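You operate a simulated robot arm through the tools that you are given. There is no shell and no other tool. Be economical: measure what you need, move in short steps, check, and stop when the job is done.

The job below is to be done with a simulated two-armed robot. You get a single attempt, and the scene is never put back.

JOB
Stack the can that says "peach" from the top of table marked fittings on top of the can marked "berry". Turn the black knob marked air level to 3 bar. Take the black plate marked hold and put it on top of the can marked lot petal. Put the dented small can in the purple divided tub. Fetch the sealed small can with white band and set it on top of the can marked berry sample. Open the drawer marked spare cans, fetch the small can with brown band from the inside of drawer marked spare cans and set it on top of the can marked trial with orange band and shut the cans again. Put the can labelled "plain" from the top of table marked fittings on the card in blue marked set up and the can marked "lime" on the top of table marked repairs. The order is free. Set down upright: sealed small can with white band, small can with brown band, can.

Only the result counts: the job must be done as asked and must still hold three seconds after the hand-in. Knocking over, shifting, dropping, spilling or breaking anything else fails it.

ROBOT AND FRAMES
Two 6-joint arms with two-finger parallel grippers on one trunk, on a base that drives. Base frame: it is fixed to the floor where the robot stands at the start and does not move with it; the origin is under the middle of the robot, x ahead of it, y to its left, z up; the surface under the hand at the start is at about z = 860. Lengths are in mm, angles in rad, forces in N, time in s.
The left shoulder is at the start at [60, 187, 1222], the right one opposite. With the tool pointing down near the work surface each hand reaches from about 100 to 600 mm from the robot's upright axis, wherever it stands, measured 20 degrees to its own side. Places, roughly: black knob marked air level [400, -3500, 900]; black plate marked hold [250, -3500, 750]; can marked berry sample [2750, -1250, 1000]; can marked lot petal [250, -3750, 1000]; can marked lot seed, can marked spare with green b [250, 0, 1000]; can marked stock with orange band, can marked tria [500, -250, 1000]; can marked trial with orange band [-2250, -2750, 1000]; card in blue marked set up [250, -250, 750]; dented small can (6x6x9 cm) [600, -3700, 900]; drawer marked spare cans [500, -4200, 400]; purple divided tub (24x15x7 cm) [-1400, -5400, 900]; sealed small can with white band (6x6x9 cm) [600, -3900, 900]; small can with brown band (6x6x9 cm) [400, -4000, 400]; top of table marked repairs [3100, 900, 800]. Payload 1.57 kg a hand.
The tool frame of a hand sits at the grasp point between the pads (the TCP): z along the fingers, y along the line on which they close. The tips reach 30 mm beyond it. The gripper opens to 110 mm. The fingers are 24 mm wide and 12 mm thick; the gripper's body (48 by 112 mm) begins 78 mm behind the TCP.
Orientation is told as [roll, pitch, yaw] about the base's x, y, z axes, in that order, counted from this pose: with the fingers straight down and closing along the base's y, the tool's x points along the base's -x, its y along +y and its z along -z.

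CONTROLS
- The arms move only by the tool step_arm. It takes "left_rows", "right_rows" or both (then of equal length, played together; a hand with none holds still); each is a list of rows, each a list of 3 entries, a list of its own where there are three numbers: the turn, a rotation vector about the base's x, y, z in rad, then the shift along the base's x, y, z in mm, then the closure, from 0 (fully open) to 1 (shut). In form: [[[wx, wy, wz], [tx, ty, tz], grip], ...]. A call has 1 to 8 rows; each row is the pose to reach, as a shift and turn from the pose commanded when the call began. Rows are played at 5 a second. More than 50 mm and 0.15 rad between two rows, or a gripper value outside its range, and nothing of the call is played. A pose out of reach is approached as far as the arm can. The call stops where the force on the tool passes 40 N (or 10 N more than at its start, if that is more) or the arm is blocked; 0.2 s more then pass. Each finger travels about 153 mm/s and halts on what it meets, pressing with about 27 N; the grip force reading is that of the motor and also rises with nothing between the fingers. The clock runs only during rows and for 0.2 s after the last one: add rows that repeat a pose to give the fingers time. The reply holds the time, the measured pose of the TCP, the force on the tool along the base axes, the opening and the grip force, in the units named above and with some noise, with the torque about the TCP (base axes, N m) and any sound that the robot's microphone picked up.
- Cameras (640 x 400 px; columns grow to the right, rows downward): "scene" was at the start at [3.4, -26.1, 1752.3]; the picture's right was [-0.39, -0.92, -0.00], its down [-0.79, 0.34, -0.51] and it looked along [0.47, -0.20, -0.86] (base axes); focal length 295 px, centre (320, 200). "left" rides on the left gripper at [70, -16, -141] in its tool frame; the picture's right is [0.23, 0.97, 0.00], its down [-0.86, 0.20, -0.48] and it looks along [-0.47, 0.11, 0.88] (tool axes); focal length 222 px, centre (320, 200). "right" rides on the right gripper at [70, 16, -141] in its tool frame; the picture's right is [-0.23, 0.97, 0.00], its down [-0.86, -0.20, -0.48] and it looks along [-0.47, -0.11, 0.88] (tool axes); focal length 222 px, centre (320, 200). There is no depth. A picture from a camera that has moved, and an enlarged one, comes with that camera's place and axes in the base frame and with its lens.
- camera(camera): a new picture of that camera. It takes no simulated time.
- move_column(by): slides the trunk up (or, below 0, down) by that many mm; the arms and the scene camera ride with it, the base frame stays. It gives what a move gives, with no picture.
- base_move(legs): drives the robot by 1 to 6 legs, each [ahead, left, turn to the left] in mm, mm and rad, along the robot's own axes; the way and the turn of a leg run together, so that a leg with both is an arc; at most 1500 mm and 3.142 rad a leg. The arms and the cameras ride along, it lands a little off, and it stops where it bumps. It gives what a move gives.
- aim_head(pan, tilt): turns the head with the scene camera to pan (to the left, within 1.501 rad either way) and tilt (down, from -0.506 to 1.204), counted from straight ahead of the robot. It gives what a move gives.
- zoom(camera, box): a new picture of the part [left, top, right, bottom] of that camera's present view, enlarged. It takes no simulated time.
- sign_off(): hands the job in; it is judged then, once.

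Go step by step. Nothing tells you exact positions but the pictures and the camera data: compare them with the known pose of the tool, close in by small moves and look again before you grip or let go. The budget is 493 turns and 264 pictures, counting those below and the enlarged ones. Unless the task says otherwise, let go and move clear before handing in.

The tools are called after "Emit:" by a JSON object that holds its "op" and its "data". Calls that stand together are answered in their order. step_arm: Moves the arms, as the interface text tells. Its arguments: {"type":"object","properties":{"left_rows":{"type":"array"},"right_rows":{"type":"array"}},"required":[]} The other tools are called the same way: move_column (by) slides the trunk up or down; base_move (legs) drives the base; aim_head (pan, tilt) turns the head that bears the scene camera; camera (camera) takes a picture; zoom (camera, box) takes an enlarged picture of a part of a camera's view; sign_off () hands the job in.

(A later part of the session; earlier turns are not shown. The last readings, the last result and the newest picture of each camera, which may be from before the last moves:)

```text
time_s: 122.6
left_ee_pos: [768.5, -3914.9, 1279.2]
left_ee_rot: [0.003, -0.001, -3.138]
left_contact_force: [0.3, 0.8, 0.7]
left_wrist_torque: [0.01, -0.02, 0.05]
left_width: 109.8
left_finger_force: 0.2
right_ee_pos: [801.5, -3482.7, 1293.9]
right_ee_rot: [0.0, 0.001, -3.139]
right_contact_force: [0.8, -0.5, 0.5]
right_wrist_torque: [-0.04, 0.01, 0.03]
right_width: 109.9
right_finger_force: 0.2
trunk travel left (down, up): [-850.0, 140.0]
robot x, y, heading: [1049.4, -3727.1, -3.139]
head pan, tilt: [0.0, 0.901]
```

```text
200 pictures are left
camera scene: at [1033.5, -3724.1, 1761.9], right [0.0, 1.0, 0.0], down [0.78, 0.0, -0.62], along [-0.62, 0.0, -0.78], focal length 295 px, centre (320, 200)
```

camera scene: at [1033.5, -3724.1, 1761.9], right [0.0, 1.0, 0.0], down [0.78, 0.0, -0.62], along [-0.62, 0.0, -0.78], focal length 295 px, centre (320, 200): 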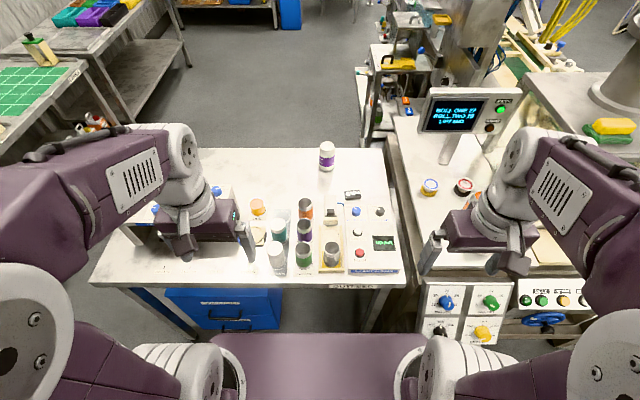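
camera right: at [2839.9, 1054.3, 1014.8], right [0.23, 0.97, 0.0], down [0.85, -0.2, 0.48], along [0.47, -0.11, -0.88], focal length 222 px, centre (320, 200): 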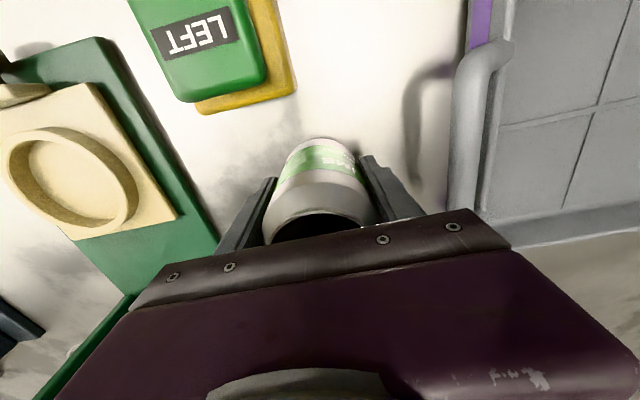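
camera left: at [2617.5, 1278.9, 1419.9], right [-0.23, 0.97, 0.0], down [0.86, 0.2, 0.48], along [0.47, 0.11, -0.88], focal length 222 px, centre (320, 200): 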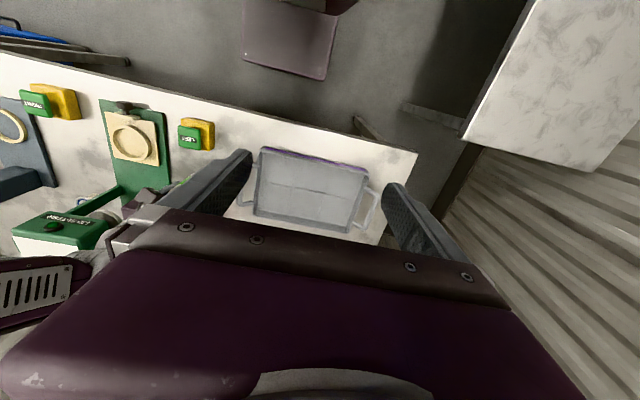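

Emit:
{"op": "base_move", "data": {"legs": [[0, 40, 0], [120, 0, 0]]}}

Emit:
{"op": "zoom", "data": {"camera": "scene", "box": [240, 120, 440, 320]}}

Emit:
{"op": "camera", "data": {"camera": "right"}}

```text
time_s: 124.3
left_ee_pos: [653.6, -3958.0, 1278.7]
left_ee_rot: [-0.001, -0.002, -3.136]
left_contact_force: [0.7, -0.6, 0.1]
left_wrist_torque: [0.01, 0.03, -0.02]
left_width: 110.0
left_finger_force: 0.0
right_ee_pos: [685.5, -3526.1, 1296.3]
right_ee_rot: [-0.002, -0.002, -3.136]
right_contact_force: [-1.0, -0.5, 0.1]
right_wrist_torque: [0.04, 0.03, 0.0]
right_width: 110.1
right_finger_force: 0.1
trunk travel left (down, up): [-850.0, 140.0]
robot x, y, heading: [929.4, -3765.4, -3.133]
head pan, tilt: [0.0, 0.901]
```

```text
2.00 times, centred on (340, 220) of scene
camera zoom: at [918.4, -3767.8, 1761.9], right [-0.01, 1.0, 0.0], down [0.78, 0.01, -0.62], along [-0.62, 0.0, -0.78], focal length 590 px, centre (280, 160)
```

zoom: 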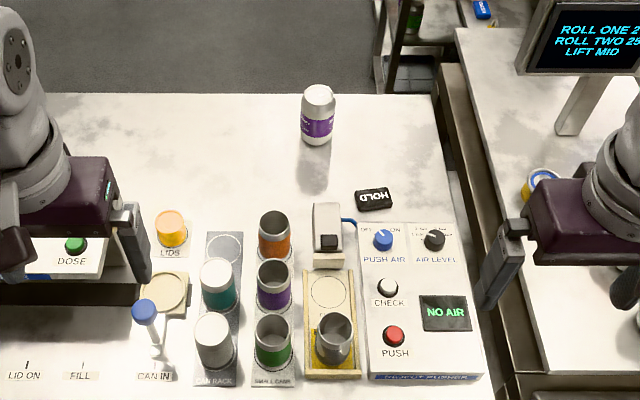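

```text
198 pictures are left
camera right: at [754.3, -3544.9, 1436.4], right [-0.22, -0.97, 0.0], down [-0.85, 0.19, 0.48], along [-0.47, 0.11, -0.88], focal length 222 px, centre (320, 200)
```

right: 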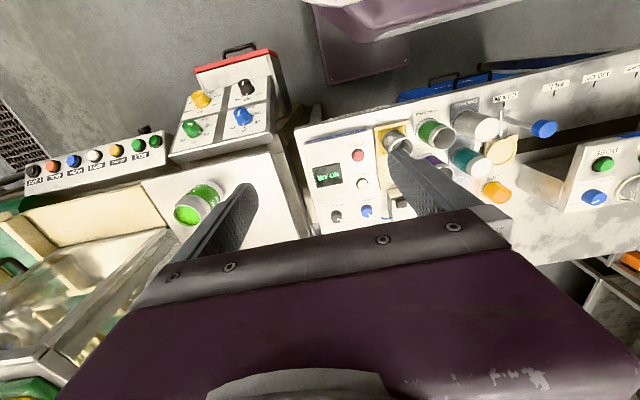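

Emit:
{"op": "zoom", "data": {"camera": "scene", "box": [355, 175, 405, 215]}}

Emit:
{"op": "zoom", "data": {"camera": "right", "box": [300, 180, 380, 235]}}

```text
10.00 times, centred on (380, 195) of scene
camera zoom: at [918.4, -3767.8, 1761.9], right [-0.01, 1.0, 0.0], down [0.78, 0.01, -0.62], along [-0.62, 0.0, -0.78], focal length 2953 px, centre (-280, 250)
```

zoom: 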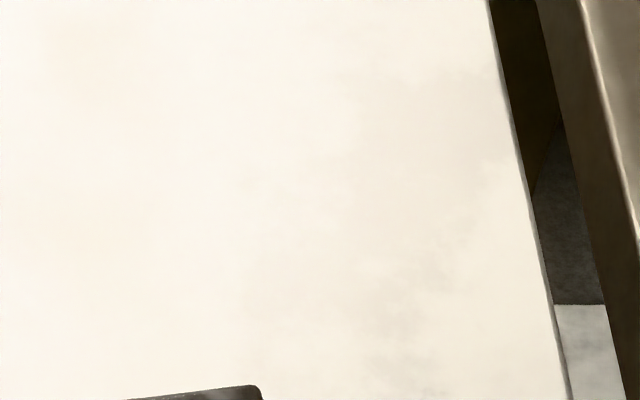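

```text
7.27 times, centred on (340, 208) of right
camera zoom: at [754.3, -3544.9, 1436.4], right [-0.22, -0.97, 0.0], down [-0.85, 0.19, 0.48], along [-0.47, 0.11, -0.88], focal length 1615 px, centre (174, 146)
```

zoom: 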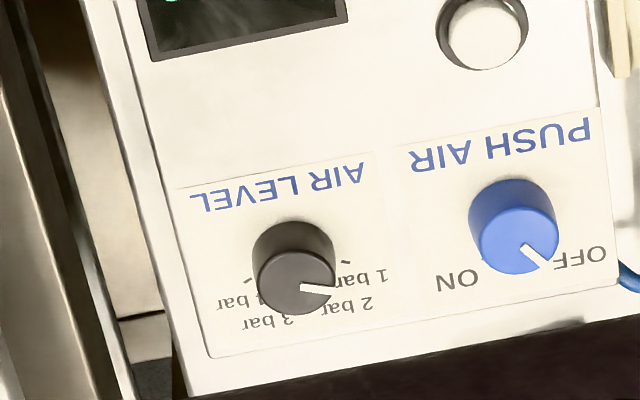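

Emit:
{"op": "zoom", "data": {"camera": "scene", "box": [376, 225, 416, 255]}}

Emit:
{"op": "zoom", "data": {"camera": "scene", "box": [340, 200, 390, 235]}}

```text
13.33 times, centred on (396, 240) of scene
camera zoom: at [918.4, -3767.8, 1761.9], right [-0.01, 1.0, 0.0], down [0.78, 0.01, -0.62], along [-0.62, 0.0, -0.78], focal length 3937 px, centre (-693, -333)
```

zoom: 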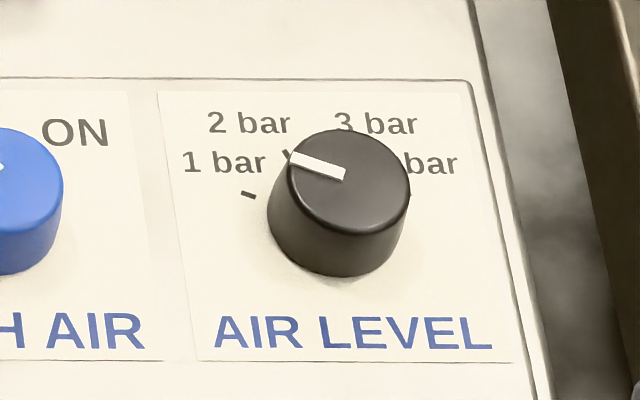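

```text
11.43 times, centred on (365, 218) of scene
camera zoom: at [918.4, -3767.8, 1761.9], right [-0.01, 1.0, 0.0], down [0.78, 0.01, -0.62], along [-0.62, 0.0, -0.78], focal length 3374 px, centre (-194, 0)
```

zoom: 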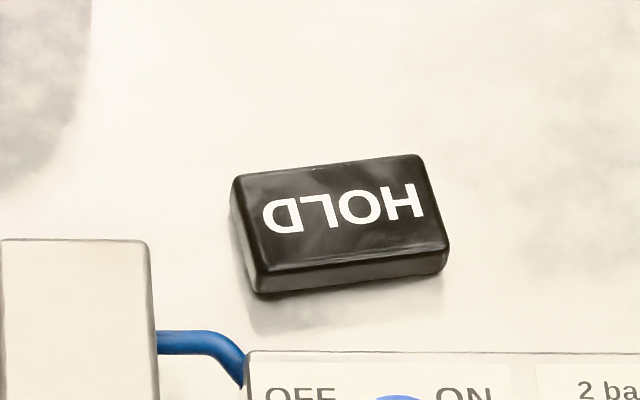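

Knob pointer is at 1 bar now; marks ≈40° apart, so 3 bar is ≈80° clockwise. Knob ≈[419,-3514,940]. Move the right hand above it, pre-rotated +0.7 rad.

Emit:
{"op": "step_arm", "data": {"right_rows": [[[0, 0, 0.1], [-33, 1, -20], 0.4], [[0, 0, 0.2], [-66, 3, -40], 0.4], [[0, 0, 0.3], [-100, 4, -65], 0.4], [[0, 0, 0.4], [-133, 6, -90], 0.4], [[0, 0, 0.5], [-166, 7, -120], 0.4], [[0, 0, 0.6], [-200, 9, -150], 0.4], [[0, 0, 0.7], [-233, 10, -180], 0.4], [[0, 0, 0.7], [-266, 12, -210], 0.4]]}}

Emit:
{"op": "camera", "data": {"camera": "right"}}

Emit:
{"op": "camera", "data": {"camera": "scene"}}

```text
time_s: 126.1
left_ee_pos: [648.4, -3956.5, 1277.9]
left_ee_rot: [-0.001, 0.001, -3.136]
left_contact_force: [-0.1, 0.0, 0.2]
left_wrist_torque: [-0.01, -0.02, -0.01]
left_width: 109.9
left_finger_force: 0.0
right_ee_pos: [414.1, -3512.7, 1083.6]
right_ee_rot: [0.001, -0.001, -2.435]
right_contact_force: [-0.1, -0.6, -0.1]
right_wrist_torque: [0.01, 0.01, -0.02]
right_width: 66.1
right_finger_force: 0.0
trunk travel left (down, up): [-850.0, 140.0]
robot x, y, heading: [928.7, -3767.3, -3.138]
head pan, tilt: [0.0, 0.901]
```

```text
193 pictures are left
camera right: at [477.0, -3482.3, 1224.2], right [0.46, -0.89, 0.0], down [-0.78, -0.4, 0.48], along [-0.42, -0.22, -0.88], focal length 222 px, centre (320, 200)
```

right: 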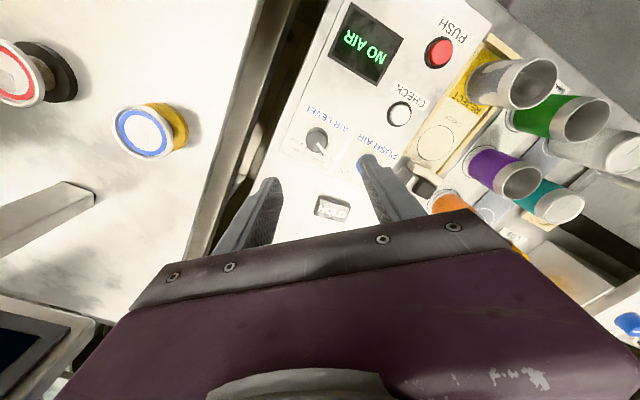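

```text
192 pictures are left
camera scene: at [912.1, -3765.0, 1761.9], right [-0.01, 1.0, 0.0], down [0.78, 0.0, -0.62], along [-0.62, 0.0, -0.78], focal length 295 px, centre (320, 200)
```

scene: 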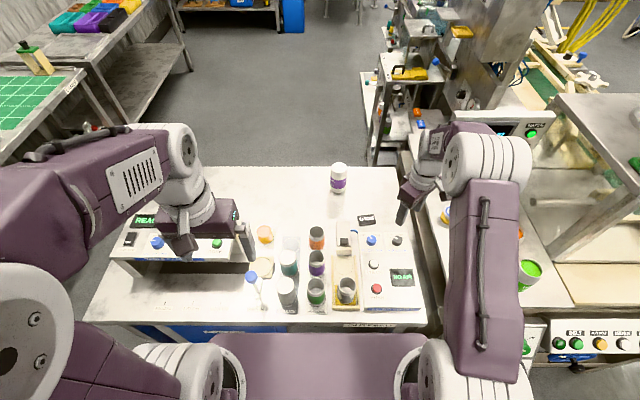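

Emit:
{"op": "zoom", "data": {"camera": "right", "box": [280, 110, 360, 165]}}

```text
7.27 times, centred on (320, 138) of right
camera zoom: at [477.0, -3482.3, 1224.2], right [0.46, -0.89, 0.0], down [-0.78, -0.4, 0.48], along [-0.42, -0.22, -0.88], focal length 1615 px, centre (320, 654)
```

zoom: 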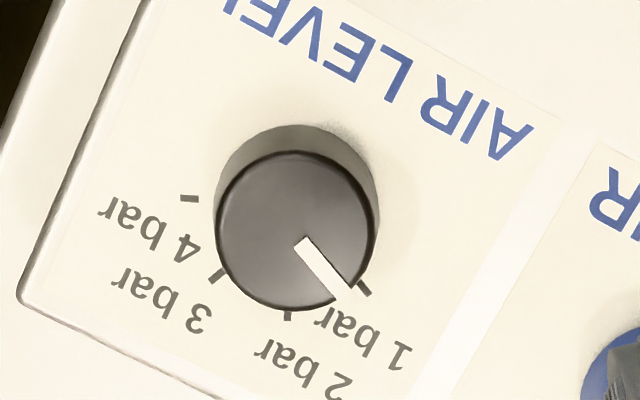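

Aligned to within 2 mm. Descend toward the knob (tips just above the panel).

Emit:
{"op": "step_arm", "data": {"right_rows": [[[0, 0, 0], [0, 1.5, -40], 0.4], [[0, 0, 0], [0, 1.5, -80], 0.4], [[0, 0, 0], [0, 1.5, -110], 0.4], [[0, 0, 0], [0, 1.5, -120], 0.4], [[0, 0, 0], [0, 1.5, -125], 0.4]]}}

Emit:
{"op": "zoom", "data": {"camera": "right", "box": [220, 100, 420, 240]}}

Emit:
{"op": "zoom", "data": {"camera": "scene", "box": [350, 200, 440, 260]}}

```text
time_s: 127.3
left_ee_pos: [649.9, -3956.4, 1278.2]
left_ee_rot: [0.001, -0.001, -3.136]
left_contact_force: [-0.2, -0.6, -0.4]
left_wrist_torque: [0.02, -0.01, 0.01]
left_width: 109.9
left_finger_force: 0.0
right_ee_pos: [415.5, -3512.4, 959.0]
right_ee_rot: [0.001, -0.001, -2.437]
right_contact_force: [0.3, 0.6, 0.7]
right_wrist_torque: [0.02, -0.01, 0.01]
right_width: 66.1
right_finger_force: 0.1
trunk travel left (down, up): [-850.0, 140.0]
robot x, y, heading: [930.0, -3762.7, -3.134]
head pan, tilt: [0.0, 0.901]
```

```text
2.86 times, centred on (320, 170) of right
camera zoom: at [478.8, -3481.5, 1100.0], right [0.46, -0.89, 0.0], down [-0.78, -0.4, 0.48], along [-0.43, -0.22, -0.88], focal length 635 px, centre (320, 286)
```

zoom: 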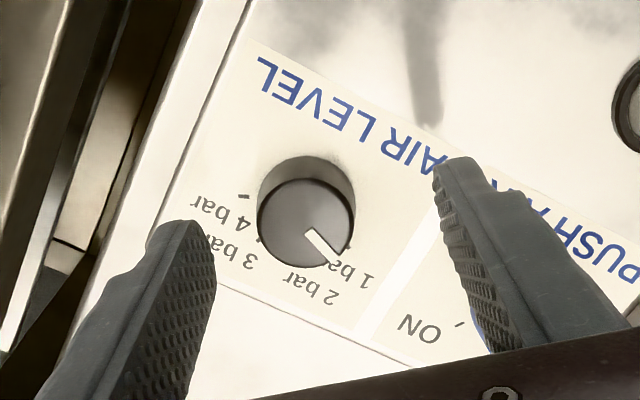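

```text
6.67 times, centred on (395, 230) of scene
camera zoom: at [913.8, -3765.5, 1761.8], right [-0.01, 1.0, 0.0], down [0.78, 0.0, -0.62], along [-0.62, 0.0, -0.78], focal length 1968 px, centre (-180, 0)
```

zoom: 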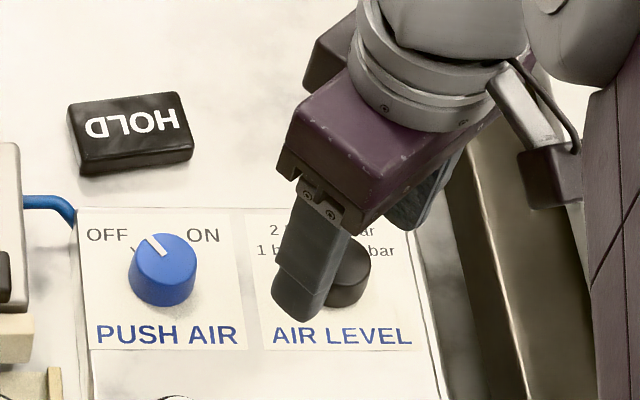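

Emit:
{"op": "step_arm", "data": {"right_rows": [[[0, 0, 0], [-2, 2, -4], 0.4], [[0, 0, 0], [-2, 2, -7], 0.4], [[0, 0, 0], [-2, 2, -10], 0.4], [[0, 0, 0], [-2, 2, -10], 0.7], [[0, 0, 0], [-2, 2, -10], 0.85], [[0, 0, 0], [-2, 2, -10], 0.85]]}}

Emit:
{"op": "zoom", "data": {"camera": "right", "box": [220, 100, 420, 240]}}

```text
time_s: 128.7
left_ee_pos: [650.2, -3956.2, 1278.6]
left_ee_rot: [0.001, 0.0, -3.136]
left_contact_force: [0.2, -0.1, -0.4]
left_wrist_torque: [0.01, -0.01, -0.02]
left_width: 110.1
left_finger_force: 0.1
right_ee_pos: [414.3, -3511.7, 948.2]
right_ee_rot: [-0.001, 0.0, -2.437]
right_contact_force: [0.6, 0.6, -0.9]
right_wrist_torque: [0.0, -0.03, 0.0]
right_width: 16.7
right_finger_force: 0.0
trunk travel left (down, up): [-850.0, 140.0]
robot x, y, heading: [931.6, -3764.9, -3.143]
head pan, tilt: [0.0, 0.901]
```

```text
2.86 times, centred on (320, 170) of right
camera zoom: at [476.9, -3479.4, 1090.3], right [0.46, -0.89, 0.0], down [-0.78, -0.4, 0.48], along [-0.43, -0.22, -0.88], focal length 635 px, centre (320, 286)
```

zoom: 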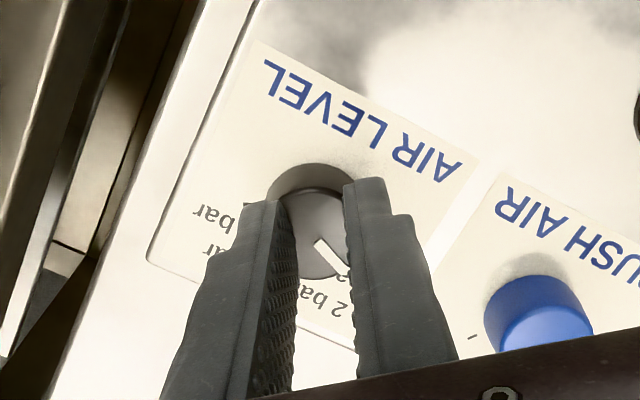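

The knob lies lower than thought (fingers closed above it). Open, recentre slightly, go lower and look.

Emit:
{"op": "step_arm", "data": {"right_rows": [[[0, 0, 0], [0, 0, 1], 0.5], [[0, 0, 0], [-5, 0, 1], 0.4], [[0, 0, 0], [-5, 0, -4], 0.4], [[0, 0, 0], [-5, 0, -8], 0.4], [[0, 0, 0], [-5, 0, -12], 0.4]]}}

Emit:
{"op": "zoom", "data": {"camera": "right", "box": [220, 100, 420, 240]}}

Emit:
{"op": "zoom", "data": {"camera": "scene", "box": [370, 210, 430, 260]}}

```text
time_s: 129.9
left_ee_pos: [650.7, -3957.0, 1279.5]
left_ee_rot: [0.001, 0.0, -3.136]
left_contact_force: [0.5, -0.1, -0.3]
left_wrist_torque: [0.01, 0.01, 0.01]
left_width: 110.2
left_finger_force: 0.1
right_ee_pos: [407.7, -3509.9, 937.8]
right_ee_rot: [0.001, -0.002, -2.436]
right_contact_force: [-0.5, 0.7, 0.5]
right_wrist_torque: [0.0, -0.01, 0.0]
right_width: 66.0
right_finger_force: 0.1
trunk travel left (down, up): [-850.0, 140.0]
robot x, y, heading: [928.0, -3765.6, -3.134]
head pan, tilt: [0.0, 0.901]
```

```text
2.86 times, centred on (320, 170) of right
camera zoom: at [471.3, -3479.1, 1078.9], right [0.46, -0.89, 0.0], down [-0.78, -0.4, 0.48], along [-0.43, -0.22, -0.88], focal length 635 px, centre (320, 286)
```

zoom: 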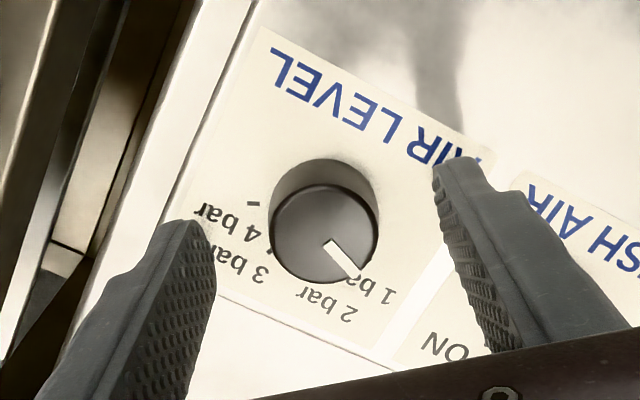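

```text
8.00 times, centred on (400, 235) of scene
camera zoom: at [914.2, -3765.7, 1761.8], right [-0.01, 1.0, 0.0], down [0.78, 0.0, -0.62], along [-0.62, 0.0, -0.78], focal length 2362 px, centre (-320, -80)
```

zoom: 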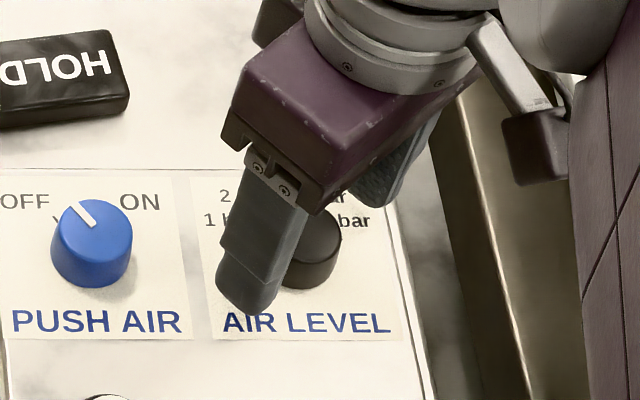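

Emit:
{"op": "step_arm", "data": {"right_rows": [[[0, 0, 0], [-5, -2, -3], 0.4], [[0, 0, 0], [-5, -2, -6], 0.4], [[0, 0, 0], [-5, -2, -8], 0.4], [[0, 0, 0], [-5, -2, -8], 0.7], [[0, 0, 0], [-5, -2, -8], 0.7], [[0, 0, 0], [-5, -2, -8], 0.7]]}}

Emit:
{"op": "zoom", "data": {"camera": "right", "box": [220, 100, 420, 240]}}

```text
time_s: 131.3
left_ee_pos: [649.9, -3956.2, 1278.8]
left_ee_rot: [0.0, 0.001, -3.135]
left_contact_force: [0.0, 0.9, -2.1]
left_wrist_torque: [0.03, -0.01, -0.02]
left_width: 109.8
left_finger_force: 0.2
right_ee_pos: [401.7, -3512.5, 929.6]
right_ee_rot: [0.001, 0.0, -2.438]
right_contact_force: [2.8, -2.7, -0.6]
right_wrist_torque: [-0.13, -0.03, -0.03]
right_width: 35.5
right_finger_force: 2.1
trunk travel left (down, up): [-850.0, 140.0]
robot x, y, heading: [929.8, -3766.4, -3.138]
head pan, tilt: [0.0, 0.901]
```

```text
2.86 times, centred on (320, 170) of right
camera zoom: at [466.8, -3481.9, 1070.9], right [0.46, -0.89, 0.0], down [-0.78, -0.4, 0.48], along [-0.43, -0.22, -0.88], focal length 635 px, centre (320, 286)
```

zoom: 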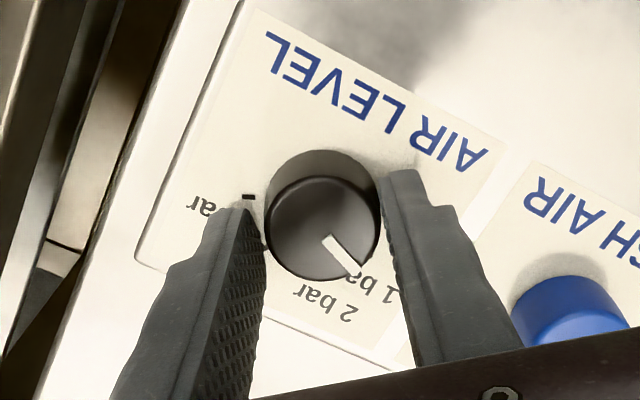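

Emit:
{"op": "step_arm", "data": {"right_rows": [[[0, 0, 0], [0, 0, 0], 0.6], [[0, 0, 0], [0.7, -1.3, -3], 0.6], [[0, 0, 0], [0.7, -1.3, -6], 0.6], [[0, 0, 0], [0.7, -1.3, -6], 0.8], [[0, 0, 0], [0.7, -1.3, -6], 0.9], [[0, 0, 0], [0.7, -1.3, -6], 0.9]]}}

```text
time_s: 132.7
left_ee_pos: [652.7, -3956.8, 1279.6]
left_ee_rot: [0.001, -0.001, -3.137]
left_contact_force: [0.0, -0.3, 0.0]
left_wrist_torque: [-0.04, -0.01, 0.0]
left_width: 110.2
left_finger_force: 0.0
right_ee_pos: [404.2, -3514.2, 925.9]
right_ee_rot: [-0.007, -0.003, -2.437]
right_contact_force: [-2.8, 4.0, 26.9]
right_wrist_torque: [0.23, -0.57, -0.1]
right_width: 32.5
right_finger_force: 40.5
trunk travel left (down, up): [-850.0, 140.0]
robot x, y, heading: [931.1, -3765.7, -3.134]
head pan, tilt: [0.0, 0.901]
```

Gripped (32.5 mm), tips touching the panel; ease up 2.5 mm, then turn clockwise.

Emit:
{"op": "step_arm", "data": {"right_rows": [[[0, 0, 0], [0, 0, 2.5], 0.9], [[0, 0, -0.14], [0, 0, 2.5], 0.9], [[0, 0, -0.28], [0, 0, 2.5], 0.9], [[0, 0, -0.42], [0, 0, 2.5], 0.9], [[0, 0, -0.56], [0, 0, 2.5], 0.9], [[0, 0, -0.7], [0, 0, 2.5], 0.9], [[0, 0, -0.84], [0, 0, 2.5], 0.9], [[0, 0, -0.98], [0, 0, 2.5], 0.9]]}}

Emit:
{"op": "zoom", "data": {"camera": "right", "box": [220, 100, 420, 240]}}

```text
time_s: 134.5
left_ee_pos: [651.2, -3954.0, 1279.1]
left_ee_rot: [-0.001, 0.0, -3.136]
left_contact_force: [0.1, 0.9, 0.8]
left_wrist_torque: [0.01, 0.0, -0.01]
left_width: 109.8
left_finger_force: 0.0
right_ee_pos: [402.8, -3510.1, 927.0]
right_ee_rot: [0.001, -0.001, 2.864]
right_contact_force: [-7.6, 17.5, 14.1]
right_wrist_torque: [1.18, 0.08, 0.29]
right_width: 32.4
right_finger_force: 41.1
trunk travel left (down, up): [-850.0, 140.0]
robot x, y, heading: [930.5, -3766.6, -3.131]
head pan, tilt: [0.0, 0.901]
```

```text
2.86 times, centred on (320, 170) of right
camera zoom: at [466.3, -3547.0, 1066.9], right [-0.49, -0.87, 0.0], down [-0.77, 0.43, 0.48], along [-0.42, 0.23, -0.88], focal length 635 px, centre (320, 286)
```

zoom: 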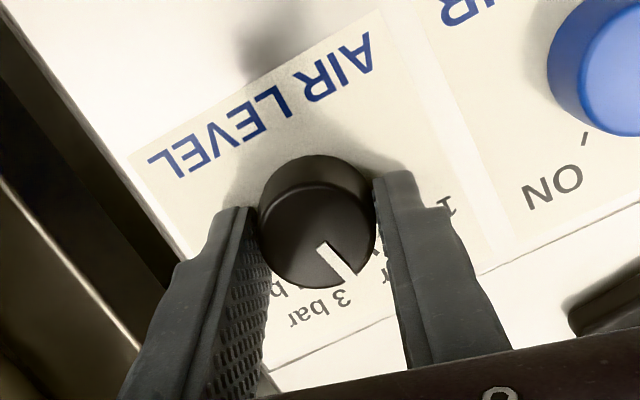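

Emit:
{"op": "step_arm", "data": {"right_rows": [[[0, 0, 0], [-1, 2, 1], 0.9], [[0, 0, -0.14], [-1, 2, 1], 0.9], [[0, 0, -0.28], [-1, 2, 1], 0.9], [[0, 0, -0.42], [-1, 2, 1], 0.9]]}}

Emit:
{"op": "zoom", "data": {"camera": "right", "box": [250, 110, 390, 210]}}

```text
time_s: 135.5
left_ee_pos: [650.7, -3955.3, 1279.0]
left_ee_rot: [0.004, 0.0, -3.137]
left_contact_force: [1.1, -0.1, 0.7]
left_wrist_torque: [0.02, -0.01, 0.02]
left_width: 110.0
left_finger_force: 0.1
right_ee_pos: [404.3, -3509.2, 926.1]
right_ee_rot: [0.0, 0.004, 2.447]
right_contact_force: [-1.0, 16.3, 0.8]
right_wrist_torque: [0.96, 0.71, 0.09]
right_width: 32.3
right_finger_force: 41.2
trunk travel left (down, up): [-850.0, 140.0]
robot x, y, heading: [925.5, -3765.1, -3.137]
head pan, tilt: [0.0, 0.901]
```

```text
4.00 times, centred on (320, 160) of right
camera zoom: at [446.8, -3567.8, 1067.2], right [-0.8, -0.6, 0.0], down [-0.53, 0.7, 0.48], along [-0.29, 0.38, -0.88], focal length 888 px, centre (320, 360)
```

zoom: 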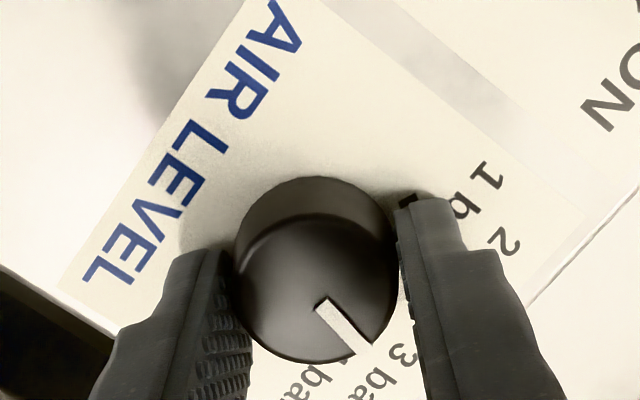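

Emit:
{"op": "step_arm", "data": {"right_rows": [[[0, 0, 0], [0, 0, 0], 0.6], [[0, 0, 0], [0, 0, 0], 0.45], [[0, 0, 0], [0, 0, 40], 0.45], [[0, 0, 0], [0, 0, 85], 0.45], [[0, 0, 0], [0, 0, 130], 0.45]]}}

Emit:
{"op": "zoom", "data": {"camera": "right", "box": [270, 90, 370, 170]}}

Emit:
{"op": "zoom", "data": {"camera": "scene", "box": [376, 220, 426, 256]}}

```text
time_s: 136.7
left_ee_pos: [651.5, -3956.5, 1277.7]
left_ee_rot: [0.001, 0.0, -3.138]
left_contact_force: [-0.4, 0.1, -0.6]
left_wrist_torque: [-0.01, 0.02, 0.0]
left_width: 110.0
left_finger_force: 0.0
right_ee_pos: [402.6, -3509.6, 1058.6]
right_ee_rot: [0.001, 0.001, 2.446]
right_contact_force: [0.5, 0.0, 0.5]
right_wrist_torque: [-0.01, 0.02, 0.0]
right_width: 60.5
right_finger_force: 0.1
trunk travel left (down, up): [-850.0, 140.0]
robot x, y, heading: [931.2, -3764.7, -3.135]
head pan, tilt: [0.0, 0.901]
```

```text
5.00 times, centred on (320, 130) of right
camera zoom: at [445.3, -3568.6, 1199.8], right [-0.8, -0.6, 0.0], down [-0.53, 0.7, 0.48], along [-0.29, 0.38, -0.88], focal length 1111 px, centre (320, 550)
```

zoom: 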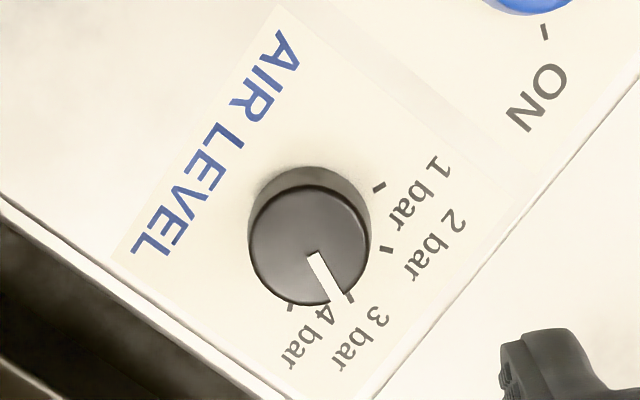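

```text
11.11 times, centred on (401, 238) of scene
camera zoom: at [915.4, -3765.3, 1761.8], right [-0.01, 1.0, 0.0], down [0.78, 0.0, -0.62], along [-0.62, 0.0, -0.78], focal length 3281 px, centre (-580, -222)
```

zoom: 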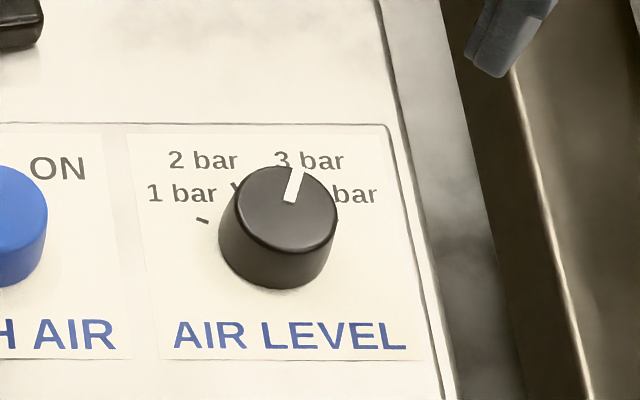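

The pointer now aligns with 3 bar. I retract the right hand to its carry pose, then back off and handle the drawer.

Emit:
{"op": "step_arm", "data": {"right_rows": [[[0, 0, 0.1], [10, 0, 40], 0.4], [[0, 0, 0.2], [30, 0, 75], 0.4], [[0, 0, 0.3], [65, 0, 105], 0.4], [[0, 0, 0.4], [100, -3, 135], 0.4], [[0, 0, 0.5], [140, -6, 160], 0.4], [[0, 0, 0.6], [180, -9, 180], 0.4], [[0, 0, 0.7], [220, -12, 200], 0.4], [[0, 0, 0.7], [265, -15, 210], 0.4]]}}

Emit:
{"op": "base_move", "data": {"legs": [[-500, 0, 0], [0, 230, 0]]}}

Emit:
{"op": "aim_head", "data": {"pan": 0.25, "tilt": 0.8}}

Emit:
{"op": "camera", "data": {"camera": "scene"}}

```text
time_s: 138.5
left_ee_pos: [653.0, -3957.5, 1279.3]
left_ee_rot: [0.0, -0.002, -3.136]
left_contact_force: [-0.2, -0.5, 0.2]
left_wrist_torque: [0.01, 0.05, -0.05]
left_width: 110.0
left_finger_force: 0.0
right_ee_pos: [670.6, -3522.4, 1269.7]
right_ee_rot: [-0.001, -0.001, -3.134]
right_contact_force: [0.1, 0.6, -0.5]
right_wrist_torque: [-0.01, 0.0, 0.03]
right_width: 66.2
right_finger_force: 0.0
trunk travel left (down, up): [-850.0, 140.0]
robot x, y, heading: [929.6, -3766.2, -3.135]
head pan, tilt: [0.0, 0.901]
```

```text
time_s: 142.7
left_ee_pos: [1144.6, -4179.5, 1279.5]
left_ee_rot: [0.004, -0.002, -3.139]
left_contact_force: [-0.3, 0.3, -0.2]
left_wrist_torque: [-0.01, 0.02, 0.01]
left_width: 109.8
left_finger_force: 0.1
right_ee_pos: [1160.2, -3744.9, 1269.0]
right_ee_rot: [0.002, 0.0, -3.138]
right_contact_force: [0.3, 0.3, 0.0]
right_wrist_torque: [-0.02, -0.03, -0.02]
right_width: 66.0
right_finger_force: 0.0
trunk travel left (down, up): [-850.0, 140.0]
robot x, y, heading: [1420.7, -3991.0, -3.143]
head pan, tilt: [0.0, 0.901]
```

```text
time_s: 143.5
left_ee_pos: [1144.0, -4182.8, 1279.1]
left_ee_rot: [-0.001, 0.0, -3.139]
left_contact_force: [-0.5, -0.3, -0.7]
left_wrist_torque: [0.04, -0.01, -0.01]
left_width: 109.9
left_finger_force: 0.2
right_ee_pos: [1161.2, -3749.4, 1269.3]
right_ee_rot: [-0.002, 0.0, -3.136]
right_contact_force: [0.2, 0.8, 0.4]
right_wrist_torque: [0.02, -0.03, 0.0]
right_width: 65.9
right_finger_force: 0.1
trunk travel left (down, up): [-850.0, 140.0]
robot x, y, heading: [1421.5, -3988.8, -3.137]
head pan, tilt: [0.25, 0.799]
```

```text
180 pictures are left
camera scene: at [1405.9, -4012.9, 1769.7], right [-0.25, 0.97, 0.0], down [0.69, 0.18, -0.7], along [-0.67, -0.17, -0.72], focal length 295 px, centre (320, 200)
```

scene: 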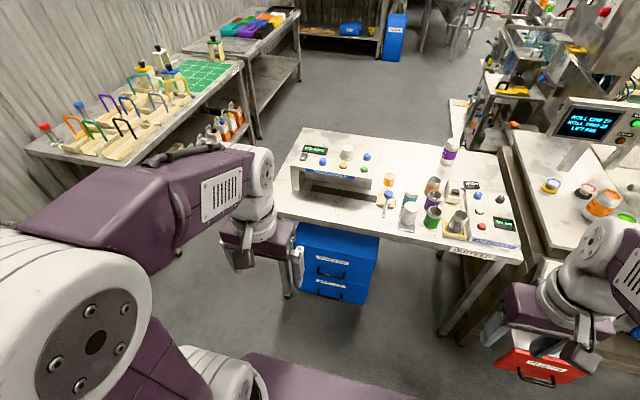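

Emit:
{"op": "move_column", "data": {"by": -450}}

Emit:
{"op": "aim_head", "data": {"pan": 0.2, "tilt": 0.65}}

Emit:
{"op": "camera", "data": {"camera": "scene"}}

Emit:
{"op": "camera", "data": {"camera": "left"}}

```text
refused: -450 is not a number from -400 to 400
```

```text
time_s: 144.2
left_ee_pos: [1144.8, -4184.7, 1279.3]
left_ee_rot: [-0.003, 0.0, -3.138]
left_contact_force: [0.5, -0.3, 0.3]
left_wrist_torque: [-0.05, -0.01, -0.01]
left_width: 110.0
left_finger_force: 0.1
right_ee_pos: [1161.2, -3748.3, 1269.5]
right_ee_rot: [0.0, -0.001, -3.138]
right_contact_force: [-0.4, 0.4, -0.4]
right_wrist_torque: [0.03, -0.01, 0.0]
right_width: 66.0
right_finger_force: 0.1
trunk travel left (down, up): [-850.0, 140.0]
robot x, y, heading: [1425.2, -3991.0, -3.134]
head pan, tilt: [0.201, 0.649]
```

```text
179 pictures are left
camera scene: at [1398.9, -4009.8, 1782.3], right [-0.2, 0.98, 0.0], down [0.59, 0.12, -0.8], along [-0.78, -0.16, -0.61], focal length 295 px, centre (320, 200)
```

scene: 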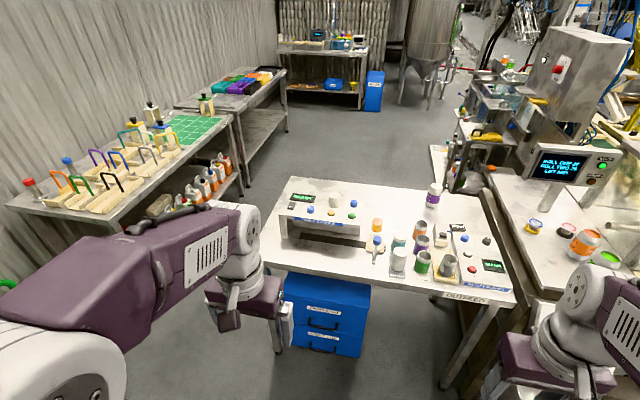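

```text
178 pictures are left
camera left: at [1214.0, -4167.4, 1420.0], right [0.23, -0.97, 0.0], down [-0.85, -0.2, 0.48], along [-0.47, -0.11, -0.88], focal length 222 px, centre (320, 200)
```

left: 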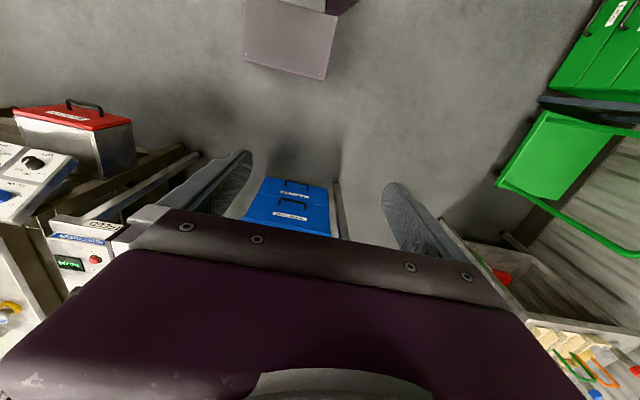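

Emit:
{"op": "move_column", "data": {"by": -400}}

Emit:
{"op": "camera", "data": {"camera": "scene"}}

Emit:
{"op": "zoom", "data": {"camera": "left", "box": [220, 150, 380, 250]}}

```text
time_s: 148.0
left_ee_pos: [1145.1, -4182.8, 879.4]
left_ee_rot: [0.002, 0.001, -3.138]
left_contact_force: [0.0, -0.5, 0.3]
left_wrist_torque: [-0.02, -0.01, 0.0]
left_width: 110.1
left_finger_force: 0.1
right_ee_pos: [1160.7, -3748.8, 870.0]
right_ee_rot: [0.0, 0.002, -3.136]
right_contact_force: [1.3, -0.8, 0.7]
right_wrist_torque: [0.01, -0.01, -0.03]
right_width: 66.2
right_finger_force: 0.0
trunk travel left (down, up): [-450.0, 540.0]
robot x, y, heading: [1423.1, -3995.9, -3.142]
head pan, tilt: [0.201, 0.649]
```

```text
177 pictures are left
camera scene: at [1398.8, -4009.1, 1382.4], right [-0.2, 0.98, 0.0], down [0.59, 0.12, -0.8], along [-0.78, -0.16, -0.6], focal length 295 px, centre (320, 200)
```

scene: 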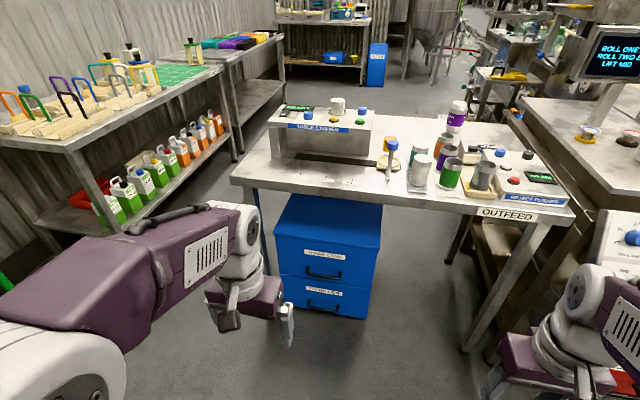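

```text
4.00 times, centred on (300, 200) of left
camera zoom: at [1214.0, -4166.8, 1020.1], right [0.23, -0.97, 0.0], down [-0.85, -0.2, 0.48], along [-0.47, -0.11, -0.88], focal length 888 px, centre (400, 200)
```

zoom: 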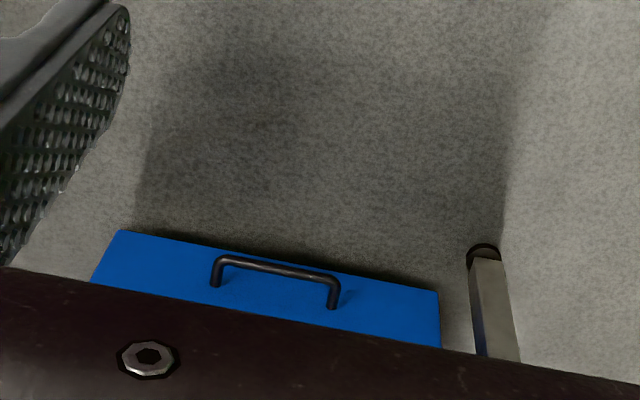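

Emit:
{"op": "zoom", "data": {"camera": "scene", "box": [260, 190, 400, 330]}}

```text
2.86 times, centred on (330, 260) of scene
camera zoom: at [1398.8, -4009.1, 1382.4], right [-0.2, 0.98, 0.0], down [0.59, 0.12, -0.8], along [-0.78, -0.16, -0.6], focal length 844 px, centre (291, 29)
```

zoom: 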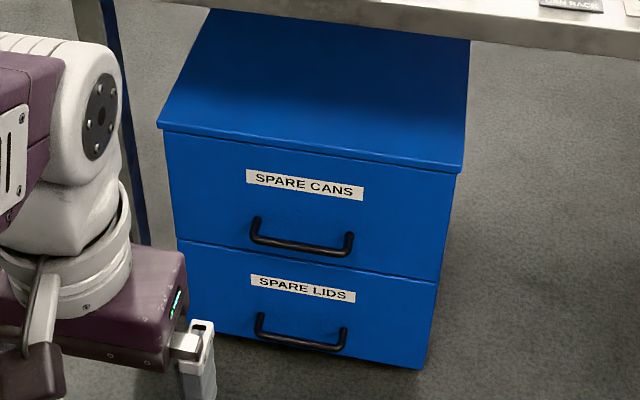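

Cabinet front at x≈545, SPARE CANS handle ≈[580,-4158,340] with the bar along y. I lower the trunk further and turn the left hand horizontal.

Emit:
{"op": "move_column", "data": {"by": -400}}

Emit:
{"op": "step_arm", "data": {"left_rows": [[[0, 0.14, 0], [-25, 0, 0], 0.3], [[0, 0.28, 0], [-50, 0, 0], 0.3], [[0, 0.42, 0], [-75, 0, 0], 0.3], [[0, 0.56, 0], [-100, 0, 0], 0.3], [[0, 0.7, 0], [-125, 0, 0], 0.3], [[0, 0.84, 0], [-150, 0, 0], 0.3], [[0, 0.98, 0], [-175, 0, 0], 0.3], [[0, 1.12, 0], [-200, 0, 0], 0.3]]}}

Emit:
{"op": "camera", "data": {"camera": "left"}}

Emit:
{"op": "camera", "data": {"camera": "scene"}}

```text
time_s: 151.9
left_ee_pos: [1143.9, -4181.4, 479.3]
left_ee_rot: [-0.001, 0.001, -3.137]
left_contact_force: [-0.4, -0.9, -0.4]
left_wrist_torque: [-0.01, 0.0, -0.01]
left_width: 109.9
left_finger_force: 0.1
right_ee_pos: [1161.1, -3748.0, 470.2]
right_ee_rot: [-0.002, -0.001, -3.138]
right_contact_force: [0.8, -0.9, -0.7]
right_wrist_torque: [-0.01, -0.01, -0.02]
right_width: 65.9
right_finger_force: 0.0
trunk travel left (down, up): [-50.0, 940.0]
robot x, y, heading: [1423.2, -3993.2, -3.141]
head pan, tilt: [0.201, 0.649]
```

```text
time_s: 153.7
left_ee_pos: [935.1, -4181.1, 481.9]
left_ee_rot: [-0.009, -1.118, -3.131]
left_contact_force: [-2.0, 0.6, -0.1]
left_wrist_torque: [0.01, -0.02, -0.03]
left_width: 77.0
left_finger_force: 0.1
left hand out of reach, approached as far as the arm can: row 7, 8
right_ee_pos: [1160.5, -3749.0, 469.3]
right_ee_rot: [0.001, -0.001, -3.139]
right_contact_force: [-0.3, 0.0, 0.2]
right_wrist_torque: [0.01, 0.01, 0.05]
right_width: 66.0
right_finger_force: 0.1
trunk travel left (down, up): [-50.0, 940.0]
robot x, y, heading: [1422.9, -3989.4, -3.138]
head pan, tilt: [0.201, 0.649]
```

```text
174 pictures are left
camera left: at [1092.4, -4166.8, 480.9], right [0.1, -0.97, -0.21], down [0.06, -0.2, 0.98], along [-0.99, -0.11, 0.04], focal length 222 px, centre (320, 200)
```

left: 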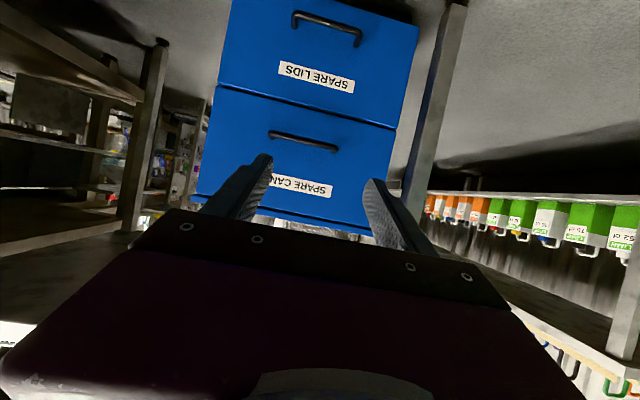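

```text
173 pictures are left
camera scene: at [1398.9, -4009.1, 982.4], right [-0.2, 0.98, 0.0], down [0.59, 0.12, -0.8], along [-0.78, -0.16, -0.6], focal length 295 px, centre (320, 200)
```

scene: 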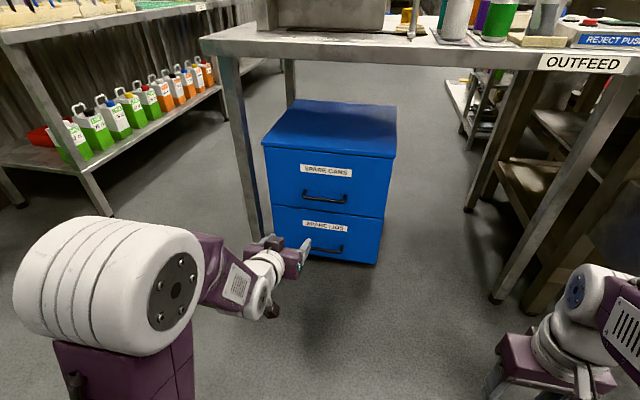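

Emit:
{"op": "step_arm", "data": {"left_rows": [[[0, 0, 0], [40, 0, -30], 0.3], [[0, 0.14, 0], [70, 0, -60], 0.3], [[0, 0.28, 0], [80, 0, -90], 0.3], [[0, 0.45, 0], [80, 0, -110], 0.3], [[0, 0.45, 0], [80, 0, -135], 0.3]]}}

```text
refused: row 4 steps farther than a row can; nothing moved
```

Emit:
{"op": "step_arm", "data": {"left_rows": [[[0, 0, 0], [40, 0, -28], 0.3], [[0, 0.14, 0], [70, 0, -58], 0.3], [[0, 0.28, 0], [80, 0, -88], 0.3], [[0, 0.38, 0], [80, 0, -110], 0.3], [[0, 0.45, 0], [80, 0, -135], 0.3]]}}

```text
time_s: 154.9
left_ee_pos: [915.4, -4180.1, 576.1]
left_ee_rot: [-0.038, -1.466, -3.105]
left_contact_force: [0.1, -0.4, 0.3]
left_wrist_torque: [0.03, -0.01, 0.02]
left_width: 77.2
left_finger_force: 0.1
left hand out of reach, approached as far as the arm can: row 1, 2, 3, 4, 5
right_ee_pos: [1162.0, -3747.8, 468.8]
right_ee_rot: [0.001, 0.001, -3.139]
right_contact_force: [0.1, 0.7, -0.6]
right_wrist_torque: [-0.01, 0.01, -0.02]
right_width: 65.7
right_finger_force: 0.1
trunk travel left (down, up): [-50.0, 940.0]
robot x, y, heading: [1420.8, -3990.9, -3.137]
head pan, tilt: [0.201, 0.649]
```

Horizontal is beyond the wrist's limit down here; I'll use a ~45° downward pitch with the fingers straddling the bar. First pitch back.

Emit:
{"op": "step_arm", "data": {"left_rows": [[[0, -0.14, 0], [10, 0, 0], 0.3], [[0, -0.28, 0], [20, 0, 0], 0.3], [[0, -0.42, 0], [30, 0, 0], 0.3], [[0, -0.56, 0], [40, 0, 0], 0.3], [[0, -0.68, 0], [50, 0, 0], 0.3], [[0, -0.77, 0], [60, 0, 0], 0.3]]}}

```text
time_s: 156.3
left_ee_pos: [971.5, -4182.9, 573.3]
left_ee_rot: [-0.005, -0.691, -3.135]
left_contact_force: [0.0, 0.0, -0.4]
left_wrist_torque: [0.01, -0.01, -0.01]
left_width: 77.1
left_finger_force: 0.1
right_ee_pos: [1161.2, -3748.9, 469.9]
right_ee_rot: [0.0, 0.0, -3.138]
right_contact_force: [0.4, -0.4, -0.2]
right_wrist_torque: [-0.05, 0.0, -0.04]
right_width: 65.9
right_finger_force: 0.1
trunk travel left (down, up): [-50.0, 940.0]
robot x, y, heading: [1422.9, -3991.8, -3.142]
head pan, tilt: [0.201, 0.649]
```

Emit:
{"op": "step_arm", "data": {"left_rows": [[[-0.089, 0, -0.108], [0, 0, 0], 0.3], [[-0.178, 0, -0.216], [0, 0, 0], 0.3], [[-0.268, 0, -0.324], [0, 0, 0], 0.3], [[-0.357, 0, -0.432], [0, 0, 0], 0.3], [[-0.446, 0, -0.54], [0, 0, 0], 0.3], [[-0.535, 0, -0.648], [0, 0, 0], 0.3], [[-0.624, 0, -0.756], [0, 0, 0], 0.3], [[-0.713, 0, -0.864], [0, 0, 0], 0.3]]}}

Emit:
{"op": "step_arm", "data": {"left_rows": [[[-0.089, 0, -0.108], [0, 0, 0], 0.3], [[-0.178, 0, -0.216], [0, 0, 0], 0.3], [[-0.287, 0, -0.348], [0, 0, 0], 0.3]]}}

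Emit:
{"op": "camera", "data": {"camera": "left"}}

Emit:
{"op": "camera", "data": {"camera": "scene"}}

```text
time_s: 158.1
left_ee_pos: [971.0, -4182.0, 573.5]
left_ee_rot: [0.639, -0.286, 1.927]
left_contact_force: [0.4, 0.3, 0.4]
left_wrist_torque: [-0.02, 0.01, -0.02]
left_width: 77.1
left_finger_force: 0.1
right_ee_pos: [1160.4, -3747.6, 468.5]
right_ee_rot: [-0.001, -0.001, -3.137]
right_contact_force: [0.1, 0.2, 0.8]
right_wrist_torque: [0.04, 0.03, 0.0]
right_width: 65.8
right_finger_force: 0.0
trunk travel left (down, up): [-50.0, 940.0]
robot x, y, heading: [1425.7, -3990.4, -3.135]
head pan, tilt: [0.201, 0.649]
```

```text
refused: row 3 steps farther than a row can; nothing moved
```

```text
172 pictures are left
camera left: at [1095.3, -4239.8, 653.3], right [-0.6, -0.63, 0.49], down [-0.12, 0.68, 0.72], along [-0.79, 0.38, -0.48], focal length 222 px, centre (320, 200)
```

left: 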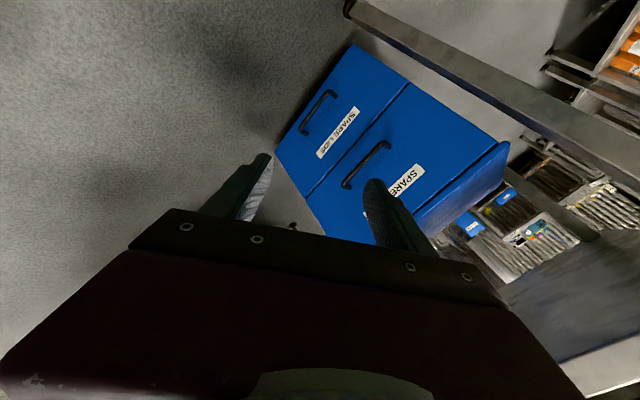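

```text
171 pictures are left
camera scene: at [1398.8, -4009.1, 982.3], right [-0.2, 0.98, 0.0], down [0.59, 0.12, -0.8], along [-0.78, -0.16, -0.6], focal length 295 px, centre (320, 200)
```

scene: 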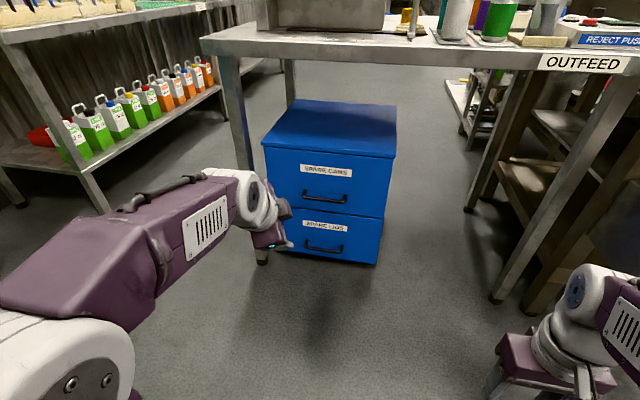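

Emit:
{"op": "step_arm", "data": {"left_rows": [[[-0.089, 0, -0.108], [0, 0, 0], 0.3], [[-0.178, 0, -0.216], [0, 0, 0], 0.3], [[-0.255, 0, -0.309], [0, 0, 0], 0.3], [[-0.287, 0, -0.348], [0, 0, 0], 0.3]]}}

Emit:
{"op": "camera", "data": {"camera": "left"}}

Emit:
{"op": "zoom", "data": {"camera": "scene", "box": [250, 90, 410, 270]}}

```text
time_s: 159.1
left_ee_pos: [970.3, -4182.8, 573.5]
left_ee_rot: [0.69, -0.006, 1.568]
left_contact_force: [0.2, -0.6, 0.1]
left_wrist_torque: [-0.06, 0.03, 0.02]
left_width: 77.2
left_finger_force: 0.1
right_ee_pos: [1161.0, -3747.9, 468.9]
right_ee_rot: [-0.001, 0.001, -3.137]
right_contact_force: [-0.4, -0.7, 0.0]
right_wrist_torque: [-0.04, -0.02, 0.0]
right_width: 65.9
right_finger_force: 0.1
trunk travel left (down, up): [-50.0, 940.0]
robot x, y, heading: [1421.1, -3994.6, -3.139]
head pan, tilt: [0.201, 0.649]
```

```text
170 pictures are left
camera left: at [1073.3, -4254.9, 671.3], right [-0.75, -0.23, 0.62], down [0.15, 0.85, 0.5], along [-0.64, 0.47, -0.61], focal length 222 px, centre (320, 200)
```

left: 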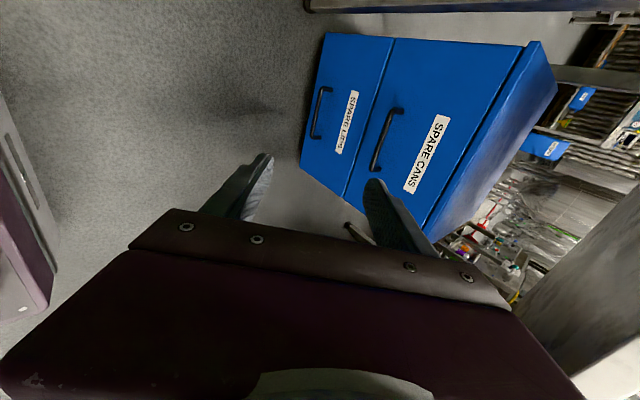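

```text
2.22 times, centred on (330, 180) of scene
camera zoom: at [1398.8, -4009.1, 982.3], right [-0.2, 0.98, 0.0], down [0.59, 0.12, -0.8], along [-0.78, -0.16, -0.6], focal length 656 px, centre (298, 244)
```

zoom: 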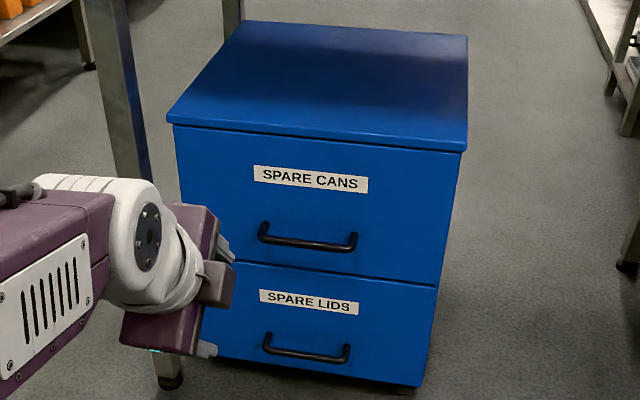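

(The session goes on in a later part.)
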